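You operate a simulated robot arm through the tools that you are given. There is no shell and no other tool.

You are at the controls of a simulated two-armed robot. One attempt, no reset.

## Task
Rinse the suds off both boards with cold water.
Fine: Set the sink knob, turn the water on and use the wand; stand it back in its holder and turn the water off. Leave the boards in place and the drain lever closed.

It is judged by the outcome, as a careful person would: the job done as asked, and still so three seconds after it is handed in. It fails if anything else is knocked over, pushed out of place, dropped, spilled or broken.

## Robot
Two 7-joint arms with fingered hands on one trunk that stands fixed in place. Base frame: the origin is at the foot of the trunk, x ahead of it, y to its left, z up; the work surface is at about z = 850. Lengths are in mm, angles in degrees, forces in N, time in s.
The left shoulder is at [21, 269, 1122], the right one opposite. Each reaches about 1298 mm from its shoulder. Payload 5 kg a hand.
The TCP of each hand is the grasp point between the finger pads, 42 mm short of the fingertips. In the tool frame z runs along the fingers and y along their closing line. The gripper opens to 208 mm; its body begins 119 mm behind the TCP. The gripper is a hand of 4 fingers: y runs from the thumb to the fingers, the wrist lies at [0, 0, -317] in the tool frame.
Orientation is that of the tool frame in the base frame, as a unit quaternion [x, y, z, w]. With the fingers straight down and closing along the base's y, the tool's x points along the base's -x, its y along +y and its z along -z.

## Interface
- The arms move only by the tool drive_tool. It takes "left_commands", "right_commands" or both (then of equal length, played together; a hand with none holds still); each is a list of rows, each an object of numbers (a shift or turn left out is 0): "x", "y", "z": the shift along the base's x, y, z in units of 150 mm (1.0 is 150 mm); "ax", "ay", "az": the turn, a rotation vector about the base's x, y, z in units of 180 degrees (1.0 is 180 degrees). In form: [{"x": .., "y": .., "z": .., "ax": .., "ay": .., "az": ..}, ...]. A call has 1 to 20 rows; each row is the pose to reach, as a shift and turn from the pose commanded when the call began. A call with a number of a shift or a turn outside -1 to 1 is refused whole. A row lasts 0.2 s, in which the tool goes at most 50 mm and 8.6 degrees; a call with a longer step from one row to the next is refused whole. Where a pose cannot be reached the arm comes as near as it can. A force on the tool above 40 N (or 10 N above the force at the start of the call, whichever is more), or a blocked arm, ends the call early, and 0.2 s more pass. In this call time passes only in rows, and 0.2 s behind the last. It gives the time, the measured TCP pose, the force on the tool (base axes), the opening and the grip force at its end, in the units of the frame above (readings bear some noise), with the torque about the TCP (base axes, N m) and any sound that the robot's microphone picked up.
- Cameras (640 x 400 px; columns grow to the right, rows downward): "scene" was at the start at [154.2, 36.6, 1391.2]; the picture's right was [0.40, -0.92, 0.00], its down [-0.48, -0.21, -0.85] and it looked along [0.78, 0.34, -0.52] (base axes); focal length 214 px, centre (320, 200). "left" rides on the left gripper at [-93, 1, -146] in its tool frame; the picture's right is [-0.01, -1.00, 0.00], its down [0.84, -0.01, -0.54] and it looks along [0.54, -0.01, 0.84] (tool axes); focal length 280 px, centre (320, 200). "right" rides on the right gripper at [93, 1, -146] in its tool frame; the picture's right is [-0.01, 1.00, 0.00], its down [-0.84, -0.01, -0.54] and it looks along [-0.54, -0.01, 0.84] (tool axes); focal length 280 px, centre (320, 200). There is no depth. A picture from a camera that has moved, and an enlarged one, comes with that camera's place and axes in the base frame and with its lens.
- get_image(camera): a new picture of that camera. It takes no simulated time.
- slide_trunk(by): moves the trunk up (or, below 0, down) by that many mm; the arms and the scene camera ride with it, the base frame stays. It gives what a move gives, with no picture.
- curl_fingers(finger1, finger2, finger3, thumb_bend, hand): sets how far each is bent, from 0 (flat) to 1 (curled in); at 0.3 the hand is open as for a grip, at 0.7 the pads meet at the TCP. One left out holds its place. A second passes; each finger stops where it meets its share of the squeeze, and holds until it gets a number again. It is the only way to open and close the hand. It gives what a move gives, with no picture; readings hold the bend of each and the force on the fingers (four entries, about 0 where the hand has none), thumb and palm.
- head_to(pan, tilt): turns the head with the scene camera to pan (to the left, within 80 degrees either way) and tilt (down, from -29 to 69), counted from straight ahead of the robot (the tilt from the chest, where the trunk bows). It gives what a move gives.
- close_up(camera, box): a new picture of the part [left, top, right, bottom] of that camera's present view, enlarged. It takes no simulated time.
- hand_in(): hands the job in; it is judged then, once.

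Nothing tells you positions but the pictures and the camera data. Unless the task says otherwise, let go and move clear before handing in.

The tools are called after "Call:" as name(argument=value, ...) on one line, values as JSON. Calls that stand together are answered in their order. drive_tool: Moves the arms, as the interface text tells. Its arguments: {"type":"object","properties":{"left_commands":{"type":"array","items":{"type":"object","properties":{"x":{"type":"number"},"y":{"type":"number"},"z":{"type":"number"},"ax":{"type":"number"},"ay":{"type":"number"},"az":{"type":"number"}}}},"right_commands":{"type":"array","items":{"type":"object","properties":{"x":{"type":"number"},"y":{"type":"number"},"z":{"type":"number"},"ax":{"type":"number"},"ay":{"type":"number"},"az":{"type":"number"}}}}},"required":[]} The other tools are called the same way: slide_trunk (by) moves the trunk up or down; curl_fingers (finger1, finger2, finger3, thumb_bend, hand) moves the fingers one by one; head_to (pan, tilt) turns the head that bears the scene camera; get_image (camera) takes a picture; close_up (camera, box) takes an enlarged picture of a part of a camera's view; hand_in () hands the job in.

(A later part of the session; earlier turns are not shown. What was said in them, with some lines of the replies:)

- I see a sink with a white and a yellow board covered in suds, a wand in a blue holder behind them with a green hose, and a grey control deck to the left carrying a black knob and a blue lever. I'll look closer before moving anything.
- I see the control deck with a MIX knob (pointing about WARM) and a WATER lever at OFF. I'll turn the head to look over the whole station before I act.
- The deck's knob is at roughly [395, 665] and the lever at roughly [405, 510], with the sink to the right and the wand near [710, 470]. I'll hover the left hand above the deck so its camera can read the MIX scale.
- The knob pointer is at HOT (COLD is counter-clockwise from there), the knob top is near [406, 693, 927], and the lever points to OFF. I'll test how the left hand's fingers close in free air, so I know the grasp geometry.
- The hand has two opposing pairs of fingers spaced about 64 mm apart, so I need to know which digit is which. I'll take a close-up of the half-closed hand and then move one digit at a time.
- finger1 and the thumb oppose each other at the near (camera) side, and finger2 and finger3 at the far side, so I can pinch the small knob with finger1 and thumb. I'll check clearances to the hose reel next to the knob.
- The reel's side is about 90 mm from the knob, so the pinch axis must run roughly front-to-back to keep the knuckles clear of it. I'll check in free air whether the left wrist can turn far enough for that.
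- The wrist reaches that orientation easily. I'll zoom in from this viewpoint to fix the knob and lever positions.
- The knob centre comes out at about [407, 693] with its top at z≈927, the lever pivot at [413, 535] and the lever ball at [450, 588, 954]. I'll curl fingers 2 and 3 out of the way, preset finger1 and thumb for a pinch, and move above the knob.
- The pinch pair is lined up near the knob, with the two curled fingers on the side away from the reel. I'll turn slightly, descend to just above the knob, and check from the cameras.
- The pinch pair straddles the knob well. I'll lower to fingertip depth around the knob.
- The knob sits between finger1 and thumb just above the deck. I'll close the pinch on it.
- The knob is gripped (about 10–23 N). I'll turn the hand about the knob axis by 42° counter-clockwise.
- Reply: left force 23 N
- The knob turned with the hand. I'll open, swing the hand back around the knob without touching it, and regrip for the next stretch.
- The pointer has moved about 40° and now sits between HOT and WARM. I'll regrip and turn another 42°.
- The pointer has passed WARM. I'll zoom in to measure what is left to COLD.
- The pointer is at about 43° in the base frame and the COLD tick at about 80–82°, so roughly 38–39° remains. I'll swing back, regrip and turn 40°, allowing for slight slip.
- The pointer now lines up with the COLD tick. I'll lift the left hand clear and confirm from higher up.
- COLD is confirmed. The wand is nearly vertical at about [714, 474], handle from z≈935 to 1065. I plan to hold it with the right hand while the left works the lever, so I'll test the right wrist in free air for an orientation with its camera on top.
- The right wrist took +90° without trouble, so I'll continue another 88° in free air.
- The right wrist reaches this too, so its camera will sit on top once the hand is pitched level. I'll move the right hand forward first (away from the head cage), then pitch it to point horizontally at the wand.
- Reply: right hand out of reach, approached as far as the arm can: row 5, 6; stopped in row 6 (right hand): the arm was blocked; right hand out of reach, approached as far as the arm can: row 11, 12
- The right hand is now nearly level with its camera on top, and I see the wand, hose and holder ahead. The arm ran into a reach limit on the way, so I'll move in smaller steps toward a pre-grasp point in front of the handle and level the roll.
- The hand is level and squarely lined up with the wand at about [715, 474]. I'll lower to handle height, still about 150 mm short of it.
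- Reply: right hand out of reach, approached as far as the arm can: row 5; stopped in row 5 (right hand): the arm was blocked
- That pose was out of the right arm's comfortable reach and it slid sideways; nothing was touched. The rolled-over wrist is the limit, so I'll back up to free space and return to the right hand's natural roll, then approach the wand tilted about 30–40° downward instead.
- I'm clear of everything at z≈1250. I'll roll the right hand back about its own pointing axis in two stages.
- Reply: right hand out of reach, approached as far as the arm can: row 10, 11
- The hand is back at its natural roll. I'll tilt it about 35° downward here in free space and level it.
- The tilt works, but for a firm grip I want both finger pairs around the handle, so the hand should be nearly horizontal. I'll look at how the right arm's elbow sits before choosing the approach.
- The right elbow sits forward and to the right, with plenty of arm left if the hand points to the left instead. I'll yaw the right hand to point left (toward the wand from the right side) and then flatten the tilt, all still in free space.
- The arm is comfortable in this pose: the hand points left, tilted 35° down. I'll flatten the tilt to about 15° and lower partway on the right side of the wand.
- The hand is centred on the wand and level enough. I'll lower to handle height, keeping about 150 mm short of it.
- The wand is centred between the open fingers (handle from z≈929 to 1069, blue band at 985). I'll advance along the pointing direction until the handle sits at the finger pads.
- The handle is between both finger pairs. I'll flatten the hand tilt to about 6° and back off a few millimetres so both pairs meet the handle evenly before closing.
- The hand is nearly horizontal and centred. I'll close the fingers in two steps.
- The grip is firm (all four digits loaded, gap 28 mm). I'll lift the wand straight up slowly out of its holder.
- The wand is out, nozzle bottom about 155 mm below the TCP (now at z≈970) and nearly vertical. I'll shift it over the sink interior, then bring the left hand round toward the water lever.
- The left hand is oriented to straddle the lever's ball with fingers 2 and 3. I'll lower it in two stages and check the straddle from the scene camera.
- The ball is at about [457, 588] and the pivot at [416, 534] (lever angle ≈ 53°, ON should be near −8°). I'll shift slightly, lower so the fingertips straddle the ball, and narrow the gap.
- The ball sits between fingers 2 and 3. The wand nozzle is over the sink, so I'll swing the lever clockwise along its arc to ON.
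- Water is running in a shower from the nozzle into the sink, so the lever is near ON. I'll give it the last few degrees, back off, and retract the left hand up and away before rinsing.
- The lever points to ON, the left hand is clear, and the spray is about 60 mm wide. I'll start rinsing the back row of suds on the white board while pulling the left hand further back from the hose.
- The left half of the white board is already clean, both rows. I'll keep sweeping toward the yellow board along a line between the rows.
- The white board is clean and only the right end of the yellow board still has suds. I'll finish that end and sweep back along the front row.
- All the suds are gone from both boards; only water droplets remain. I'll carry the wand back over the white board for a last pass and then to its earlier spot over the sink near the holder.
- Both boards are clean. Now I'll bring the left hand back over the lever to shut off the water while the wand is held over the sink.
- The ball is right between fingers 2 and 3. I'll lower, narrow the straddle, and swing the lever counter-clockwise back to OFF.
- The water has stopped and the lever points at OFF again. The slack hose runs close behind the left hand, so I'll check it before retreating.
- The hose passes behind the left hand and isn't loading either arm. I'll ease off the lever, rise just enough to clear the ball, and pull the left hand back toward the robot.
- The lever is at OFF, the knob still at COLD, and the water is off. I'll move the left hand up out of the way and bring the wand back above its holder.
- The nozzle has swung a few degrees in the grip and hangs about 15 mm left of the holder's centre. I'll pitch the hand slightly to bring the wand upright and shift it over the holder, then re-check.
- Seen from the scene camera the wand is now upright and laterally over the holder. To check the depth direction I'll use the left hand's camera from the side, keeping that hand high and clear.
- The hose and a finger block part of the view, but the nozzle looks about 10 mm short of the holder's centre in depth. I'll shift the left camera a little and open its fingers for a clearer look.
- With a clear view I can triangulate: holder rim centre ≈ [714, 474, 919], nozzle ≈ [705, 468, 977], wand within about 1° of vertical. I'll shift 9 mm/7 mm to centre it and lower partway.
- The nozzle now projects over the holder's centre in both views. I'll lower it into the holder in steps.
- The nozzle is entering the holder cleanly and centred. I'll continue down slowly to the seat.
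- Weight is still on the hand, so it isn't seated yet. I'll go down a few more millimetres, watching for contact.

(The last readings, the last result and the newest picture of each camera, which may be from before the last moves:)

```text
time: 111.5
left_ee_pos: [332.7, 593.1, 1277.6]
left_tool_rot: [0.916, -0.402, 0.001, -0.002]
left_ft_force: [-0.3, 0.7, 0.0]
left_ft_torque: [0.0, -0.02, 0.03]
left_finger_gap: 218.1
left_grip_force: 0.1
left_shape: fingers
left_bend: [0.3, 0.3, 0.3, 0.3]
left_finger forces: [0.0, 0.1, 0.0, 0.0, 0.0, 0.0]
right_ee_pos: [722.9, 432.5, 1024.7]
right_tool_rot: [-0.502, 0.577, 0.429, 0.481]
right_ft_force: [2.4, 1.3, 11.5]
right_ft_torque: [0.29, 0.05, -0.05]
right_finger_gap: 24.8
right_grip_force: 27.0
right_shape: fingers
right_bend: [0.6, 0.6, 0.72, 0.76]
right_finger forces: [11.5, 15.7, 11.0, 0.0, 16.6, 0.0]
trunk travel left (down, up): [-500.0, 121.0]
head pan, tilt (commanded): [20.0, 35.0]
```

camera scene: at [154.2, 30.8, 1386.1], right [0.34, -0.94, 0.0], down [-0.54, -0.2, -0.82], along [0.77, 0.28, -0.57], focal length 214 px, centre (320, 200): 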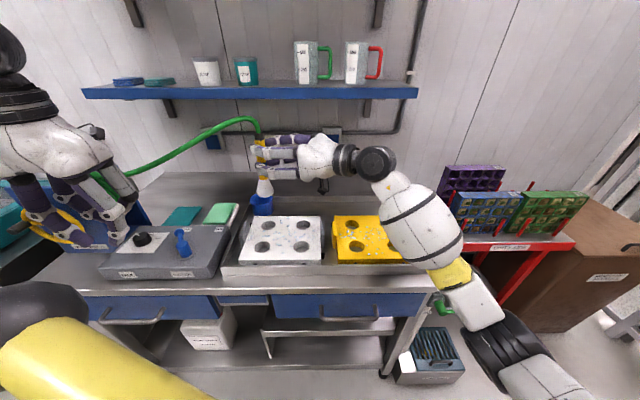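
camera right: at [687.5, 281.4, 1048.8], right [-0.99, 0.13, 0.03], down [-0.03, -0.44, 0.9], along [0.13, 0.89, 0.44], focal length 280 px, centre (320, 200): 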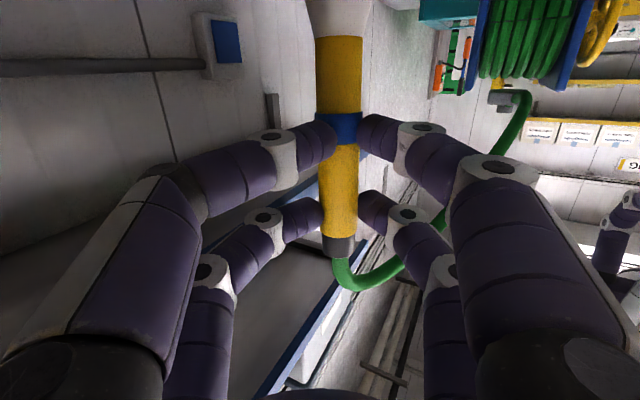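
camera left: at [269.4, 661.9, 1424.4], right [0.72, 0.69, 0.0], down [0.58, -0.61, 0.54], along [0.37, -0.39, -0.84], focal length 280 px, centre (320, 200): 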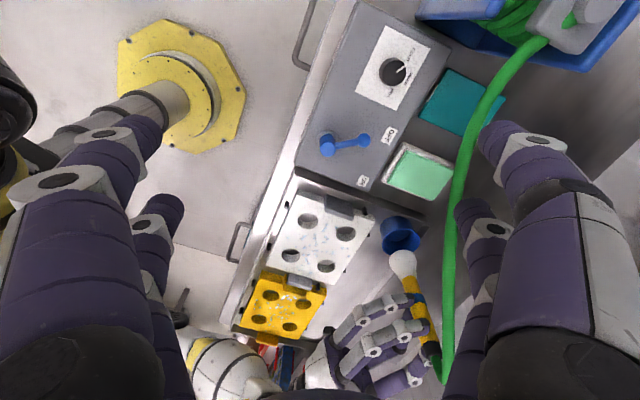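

Contact: the wand is seated (upward 11 N). I'll relieve the preload and open the fingers gradually.

Call:
drive_tool(right_commands=[{"z": 0.02}, {"z": 0.02}])

Call:
curl_fingers(hand="right", finger1=0.55, finger2=0.55, finger3=0.62, thumb_bend=0.66)

Call:
get_image(camera="right")

Call:
close_up(camera="scene", box=[200, 120, 360, 240])

Call:
close_up(camera="left", box=[300, 180, 460, 360])

```text
time: 112.1
left_ee_pos: [333.2, 593.9, 1278.2]
left_tool_rot: [0.916, -0.401, 0.0, 0.0]
left_ft_force: [0.0, 0.4, 0.7]
left_ft_torque: [0.0, 0.02, 0.01]
left_finger_gap: 218.1
left_grip_force: 0.1
left_shape: fingers
left_bend: [0.3, 0.3, 0.3, 0.3]
left_finger forces: [0.0, 0.0, 0.0, 0.1, 0.1, 0.0]
right_ee_pos: [722.1, 432.6, 1024.8]
right_tool_rot: [-0.503, 0.577, 0.428, 0.48]
right_ft_force: [2.2, 2.0, 9.7]
right_ft_torque: [0.35, 0.06, -0.07]
right_finger_gap: 24.9
right_grip_force: 26.3
right_shape: fingers
right_bend: [0.6, 0.6, 0.72, 0.76]
right_finger forces: [10.5, 15.5, 11.3, 0.0, 15.6, 0.0]
trunk travel left (down, up): [-500.0, 121.0]
head pan, tilt (commanded): [20.0, 35.0]
```

```text
time: 113.1
left_ee_pos: [333.5, 593.7, 1277.1]
left_tool_rot: [0.916, -0.401, 0.0, -0.001]
left_ft_force: [0.0, -1.5, -0.5]
left_ft_torque: [0.03, -0.02, -0.01]
left_finger_gap: 218.3
left_grip_force: 0.1
left_shape: fingers
left_bend: [0.3, 0.3, 0.3, 0.3]
left_finger forces: [0.1, 0.1, 0.0, 0.0, 0.0, 0.0]
right_ee_pos: [720.7, 432.2, 1023.7]
right_tool_rot: [-0.503, 0.577, 0.429, 0.48]
right_ft_force: [0.0, -0.9, -0.7]
right_ft_torque: [0.08, 0.04, 0.01]
right_finger_gap: 57.9
right_grip_force: 0.0
right_shape: fingers
right_bend: [0.55, 0.55, 0.62, 0.66]
right_finger forces: [0.0, 0.1, 0.1, 0.0, 0.1, 0.0]
trunk travel left (down, up): [-500.0, 121.0]
head pan, tilt (commanded): [20.0, 35.0]
```

```text
taken
camera right: at [698.8, 274.5, 957.5], right [-0.99, 0.13, 0.03], down [-0.03, -0.38, 0.92], along [0.13, 0.91, 0.38], focal length 280 px, centre (320, 200)
```

right: 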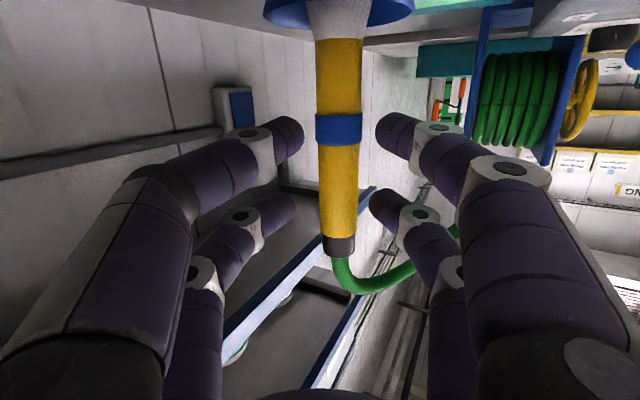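

```text
3.33 times, centred on (280, 180) of scene
camera zoom: at [154.7, 30.9, 1385.8], right [0.34, -0.94, 0.0], down [-0.54, -0.2, -0.82], along [0.77, 0.28, -0.57], focal length 715 px, centre (453, 267)
```

zoom: 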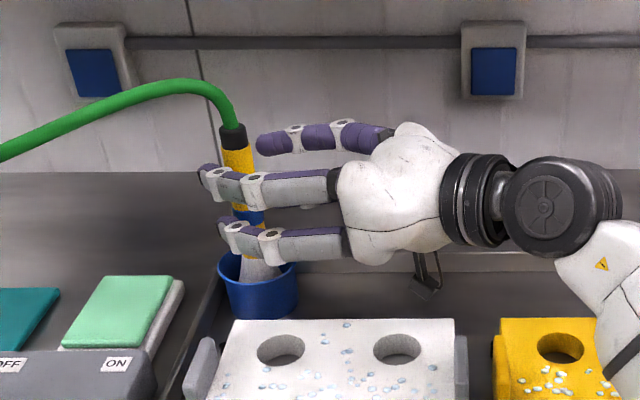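

```text
2.22 times, centred on (380, 270) of left
camera zoom: at [269.3, 661.7, 1424.5], right [0.72, 0.69, 0.0], down [0.58, -0.61, 0.54], along [0.37, -0.39, -0.84], focal length 623 px, centre (187, 44)
```

zoom: 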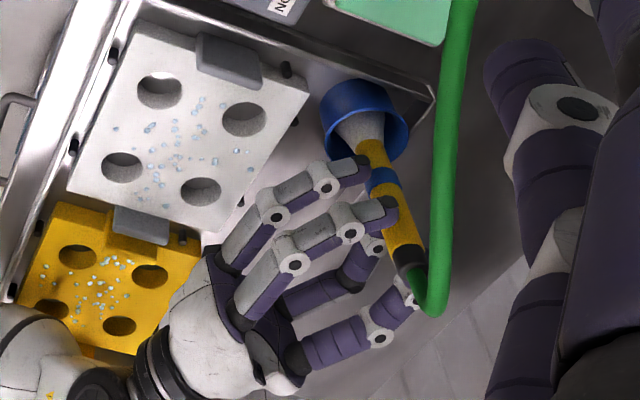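

The wand stands upright by itself. I'll open the hand fully and back it straight out to the right.

Call:
curl_fingers(hand="right", finger1=0.3, finger2=0.3, finger3=0.3, thumb_bend=0.3)

Call:
drive_tool(right_commands=[{"x": -0.02, "y": -0.16}, {"x": -0.04, "y": -0.33}, {"x": -0.06, "y": -0.5}, {"x": -0.08, "y": -0.67}, {"x": -0.1, "y": -0.84}, {"x": -0.12, "y": -0.98}])

Call:
get_image(camera="scene")

Call:
close_up(camera="scene", box=[200, 120, 360, 240])

```text
time: 114.1
left_ee_pos: [332.8, 593.6, 1277.4]
left_tool_rot: [0.916, -0.401, -0.001, -0.001]
left_ft_force: [0.4, -0.8, -1.6]
left_ft_torque: [0.02, 0.01, 0.02]
left_finger_gap: 218.1
left_grip_force: 0.1
left_shape: fingers
left_bend: [0.3, 0.3, 0.3, 0.3]
left_finger forces: [0.1, 0.0, 0.0, 0.1, 0.0, 0.1]
right_ee_pos: [721.9, 432.8, 1023.8]
right_tool_rot: [-0.503, 0.578, 0.428, 0.479]
right_ft_force: [-0.2, -0.5, 0.3]
right_ft_torque: [0.02, 0.0, -0.01]
right_finger_gap: 218.1
right_grip_force: 0.1
right_shape: fingers
right_bend: [0.3, 0.3, 0.3, 0.3]
right_finger forces: [0.0, 0.0, 0.0, 0.0, 0.0, 0.0]
trunk travel left (down, up): [-500.0, 121.0]
head pan, tilt (commanded): [20.0, 35.0]
```

```text
time: 115.5
left_ee_pos: [333.8, 593.0, 1276.6]
left_tool_rot: [0.916, -0.401, -0.001, -0.002]
left_ft_force: [0.2, -0.4, 0.4]
left_ft_torque: [0.03, 0.01, -0.01]
left_finger_gap: 218.3
left_grip_force: 0.1
left_shape: fingers
left_bend: [0.3, 0.3, 0.3, 0.3]
left_finger forces: [0.0, 0.0, 0.1, 0.1, 0.0, 0.0]
right_ee_pos: [703.0, 285.9, 1023.7]
right_tool_rot: [-0.503, 0.578, 0.428, 0.479]
right_ft_force: [-0.7, 1.4, 0.0]
right_ft_torque: [0.01, -0.01, -0.01]
right_finger_gap: 218.6
right_grip_force: 0.1
right_shape: fingers
right_bend: [0.3, 0.3, 0.3, 0.3]
right_finger forces: [0.0, 0.1, 0.0, 0.1, 0.0, 0.1]
trunk travel left (down, up): [-500.0, 121.0]
head pan, tilt (commanded): [20.0, 35.0]
```

```text
taken
camera scene: at [154.7, 30.5, 1385.8], right [0.34, -0.94, 0.0], down [-0.54, -0.2, -0.82], along [0.77, 0.28, -0.57], focal length 214 px, centre (320, 200)
```

scene: 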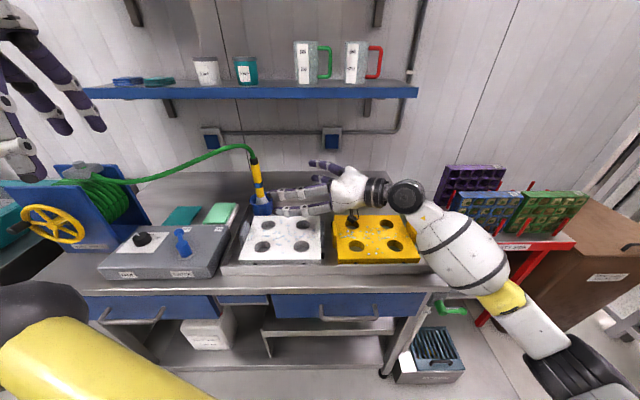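

```text
3.33 times, centred on (280, 180) of scene
camera zoom: at [154.7, 30.5, 1385.8], right [0.34, -0.94, 0.0], down [-0.54, -0.2, -0.82], along [0.77, 0.28, -0.57], focal length 715 px, centre (453, 267)
```

zoom: 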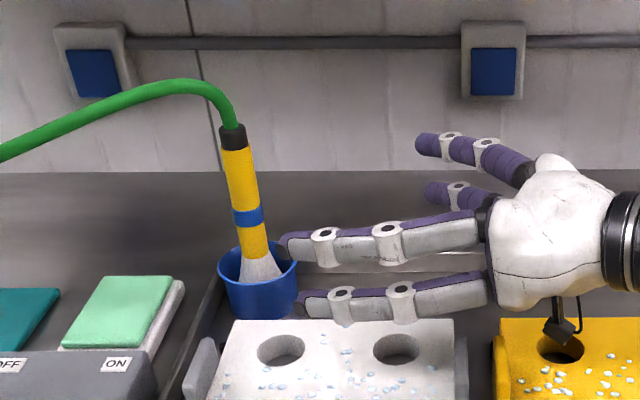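

The wand stands in its holder, released. I'll raise the right hand and move it well clear, then inspect everything.

Call:
drive_tool(right_commands=[{"z": 0.2}, {"z": 0.45}, {"z": 0.7}, {"z": 0.95, "y": -0.1}, {"z": 1.0, "x": -0.1, "y": -0.3}, {"z": 1.0, "x": -0.2, "y": -0.5}, {"z": 1.0, "x": -0.3, "y": -0.7}])

Call:
get_image(camera="scene")

Call:
close_up(camera="scene", box=[230, 180, 450, 290])

Call:
close_up(camera="scene", box=[80, 180, 240, 290])

Call:
close_up(camera="left", box=[220, 0, 480, 360])

```text
time: 117.1
left_ee_pos: [332.8, 593.0, 1277.2]
left_tool_rot: [0.916, -0.401, 0.0, -0.003]
left_ft_force: [0.6, -0.3, 0.2]
left_ft_torque: [0.12, -0.01, 0.02]
left_finger_gap: 218.0
left_grip_force: 0.0
left_shape: fingers
left_bend: [0.3, 0.3, 0.3, 0.3]
left_finger forces: [0.0, 0.1, 0.0, 0.0, 0.1, 0.1]
right_ee_pos: [658.1, 178.5, 1174.7]
right_tool_rot: [-0.502, 0.579, 0.427, 0.48]
right_ft_force: [-1.5, -0.3, -0.1]
right_ft_torque: [0.02, 0.01, -0.04]
right_finger_gap: 217.8
right_grip_force: 0.0
right_shape: fingers
right_bend: [0.3, 0.3, 0.3, 0.3]
right_finger forces: [0.0, 0.1, 0.1, 0.0, 0.1, 0.0]
trunk travel left (down, up): [-500.0, 121.0]
head pan, tilt (commanded): [20.0, 35.0]
```

```text
taken
camera scene: at [154.7, 30.2, 1385.9], right [0.34, -0.94, 0.0], down [-0.54, -0.2, -0.82], along [0.77, 0.28, -0.57], focal length 214 px, centre (320, 200)
```

scene: 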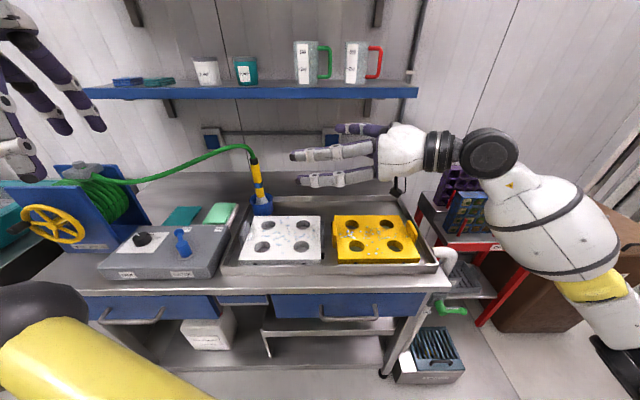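

```text
2.91 times, centred on (340, 235) of scene
camera zoom: at [154.7, 30.2, 1385.9], right [0.34, -0.94, 0.0], down [-0.54, -0.2, -0.82], along [0.77, 0.28, -0.57], focal length 624 px, centre (262, 98)
```

zoom: 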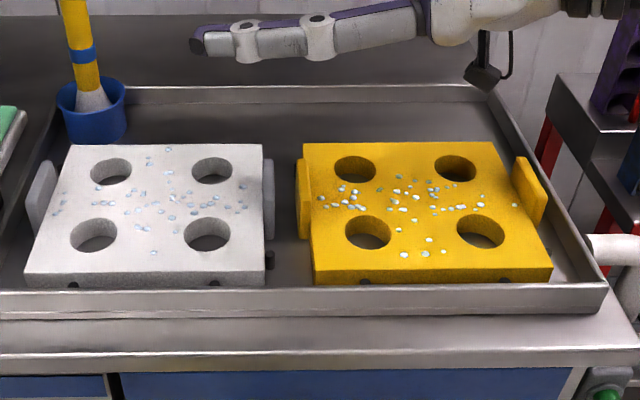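

```text
3.64 times, centred on (160, 235) of scene
camera zoom: at [154.7, 30.2, 1385.9], right [0.34, -0.94, 0.0], down [-0.54, -0.2, -0.82], along [0.77, 0.28, -0.57], focal length 780 px, centre (902, 73)
```

zoom: 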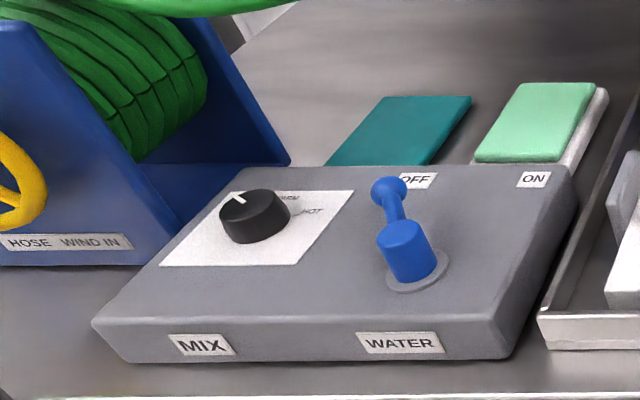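

```text
1.11 times, centred on (350, 180) of left
camera zoom: at [269.1, 660.9, 1425.2], right [0.72, 0.69, 0.0], down [0.58, -0.61, 0.54], along [0.37, -0.39, -0.84], focal length 312 px, centre (287, 222)
```

zoom: 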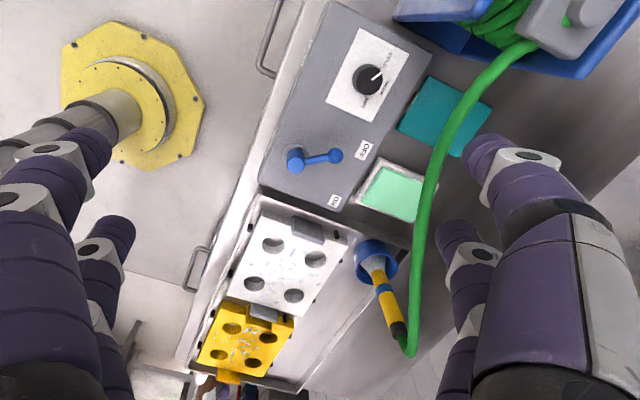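

Everything looks in order. I'll zoom in on the specks on each board to be sure they are water drops and not leftover suds.

Call:
close_up(camera="scene", box=[330, 212, 425, 268])

Call:
close_up(camera="scene", box=[235, 212, 330, 268])

Call:
close_up(camera="scene", box=[400, 240, 500, 340])

Call:
close_up(camera="scene", box=[230, 130, 290, 230])

```text
6.74 times, centred on (378, 240) of scene
camera zoom: at [154.7, 30.2, 1385.9], right [0.34, -0.94, 0.0], down [-0.54, -0.2, -0.82], along [0.77, 0.28, -0.57], focal length 1445 px, centre (-67, -70)
```

zoom: 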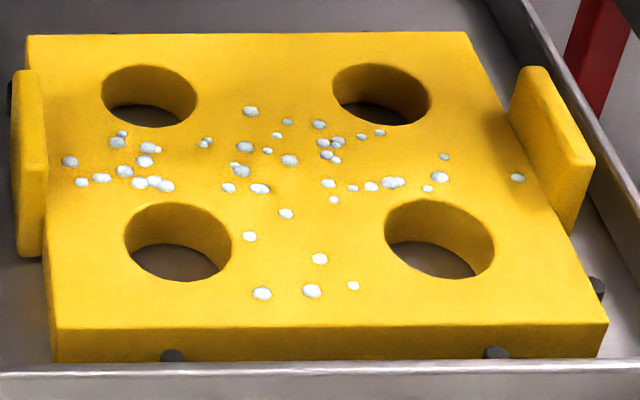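

```text
6.74 times, centred on (282, 240) of scene
camera zoom: at [154.7, 30.2, 1385.9], right [0.34, -0.94, 0.0], down [-0.54, -0.2, -0.82], along [0.77, 0.28, -0.57], focal length 1445 px, centre (573, -70)
```

zoom: 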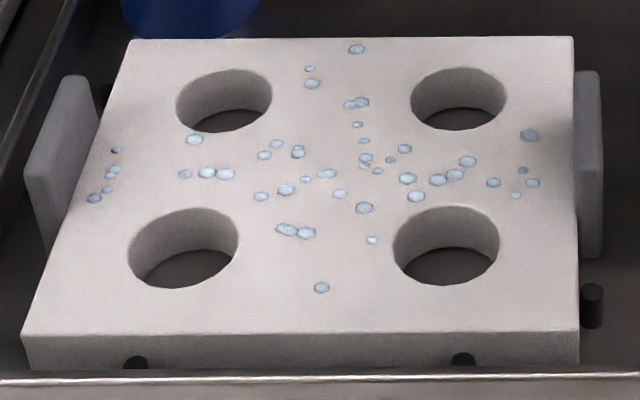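

```text
4.00 times, centred on (450, 290) of scene
camera zoom: at [154.7, 30.2, 1385.9], right [0.34, -0.94, 0.0], down [-0.54, -0.2, -0.82], along [0.77, 0.28, -0.57], focal length 858 px, centre (-200, -160)
```

zoom: 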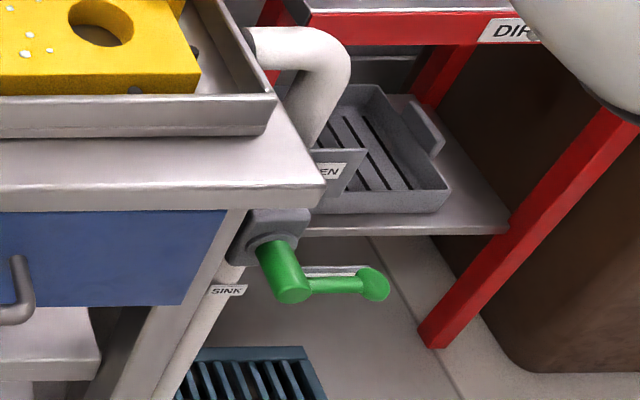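

```text
4.00 times, centred on (260, 180) of scene
camera zoom: at [154.7, 30.2, 1385.9], right [0.34, -0.94, 0.0], down [-0.54, -0.2, -0.82], along [0.77, 0.28, -0.57], focal length 858 px, centre (560, 280)
```

zoom: 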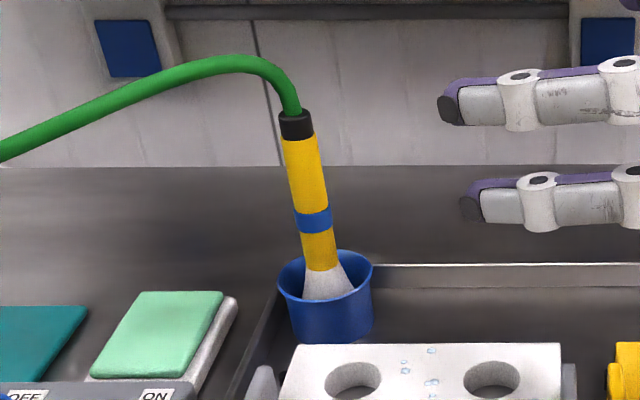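

Only clear water drops remain on both boards, which haven't moved. The knob is at COLD, the water lever at OFF, the wand stands in its holder, the green drain lever is untouched, and both hands are empty and clear, so I'll hand the job in.

Call:
hand_in()

```text
The job is handed in.
```

I rinsed the suds off both boards with cold water and handed the job in. I saw only clear water drops left on the boards in the final close-ups.

- **Knob:** The MIX knob started at HOT. I turned it to COLD before any water ran.
- **Water:** I turned the lever on only once the wand was lifted over the sink. I turned it off before putting the wand back, so those last two steps were in the opposite order to yours. The lever points to OFF and nothing is flowing.
- **Wand:** It stands upright in its holder and I let go of it. Some extra hose came off the reel during rinsing. I left it that way, so the hose hangs slacker than before.
- **Everything else:** The boards are where they were, and I did not touch the drain lever. I saw nothing knocked over or spilled. One early right-arm move was reported as blocked. It read no force, and the pictures afterwards showed nothing disturbed.
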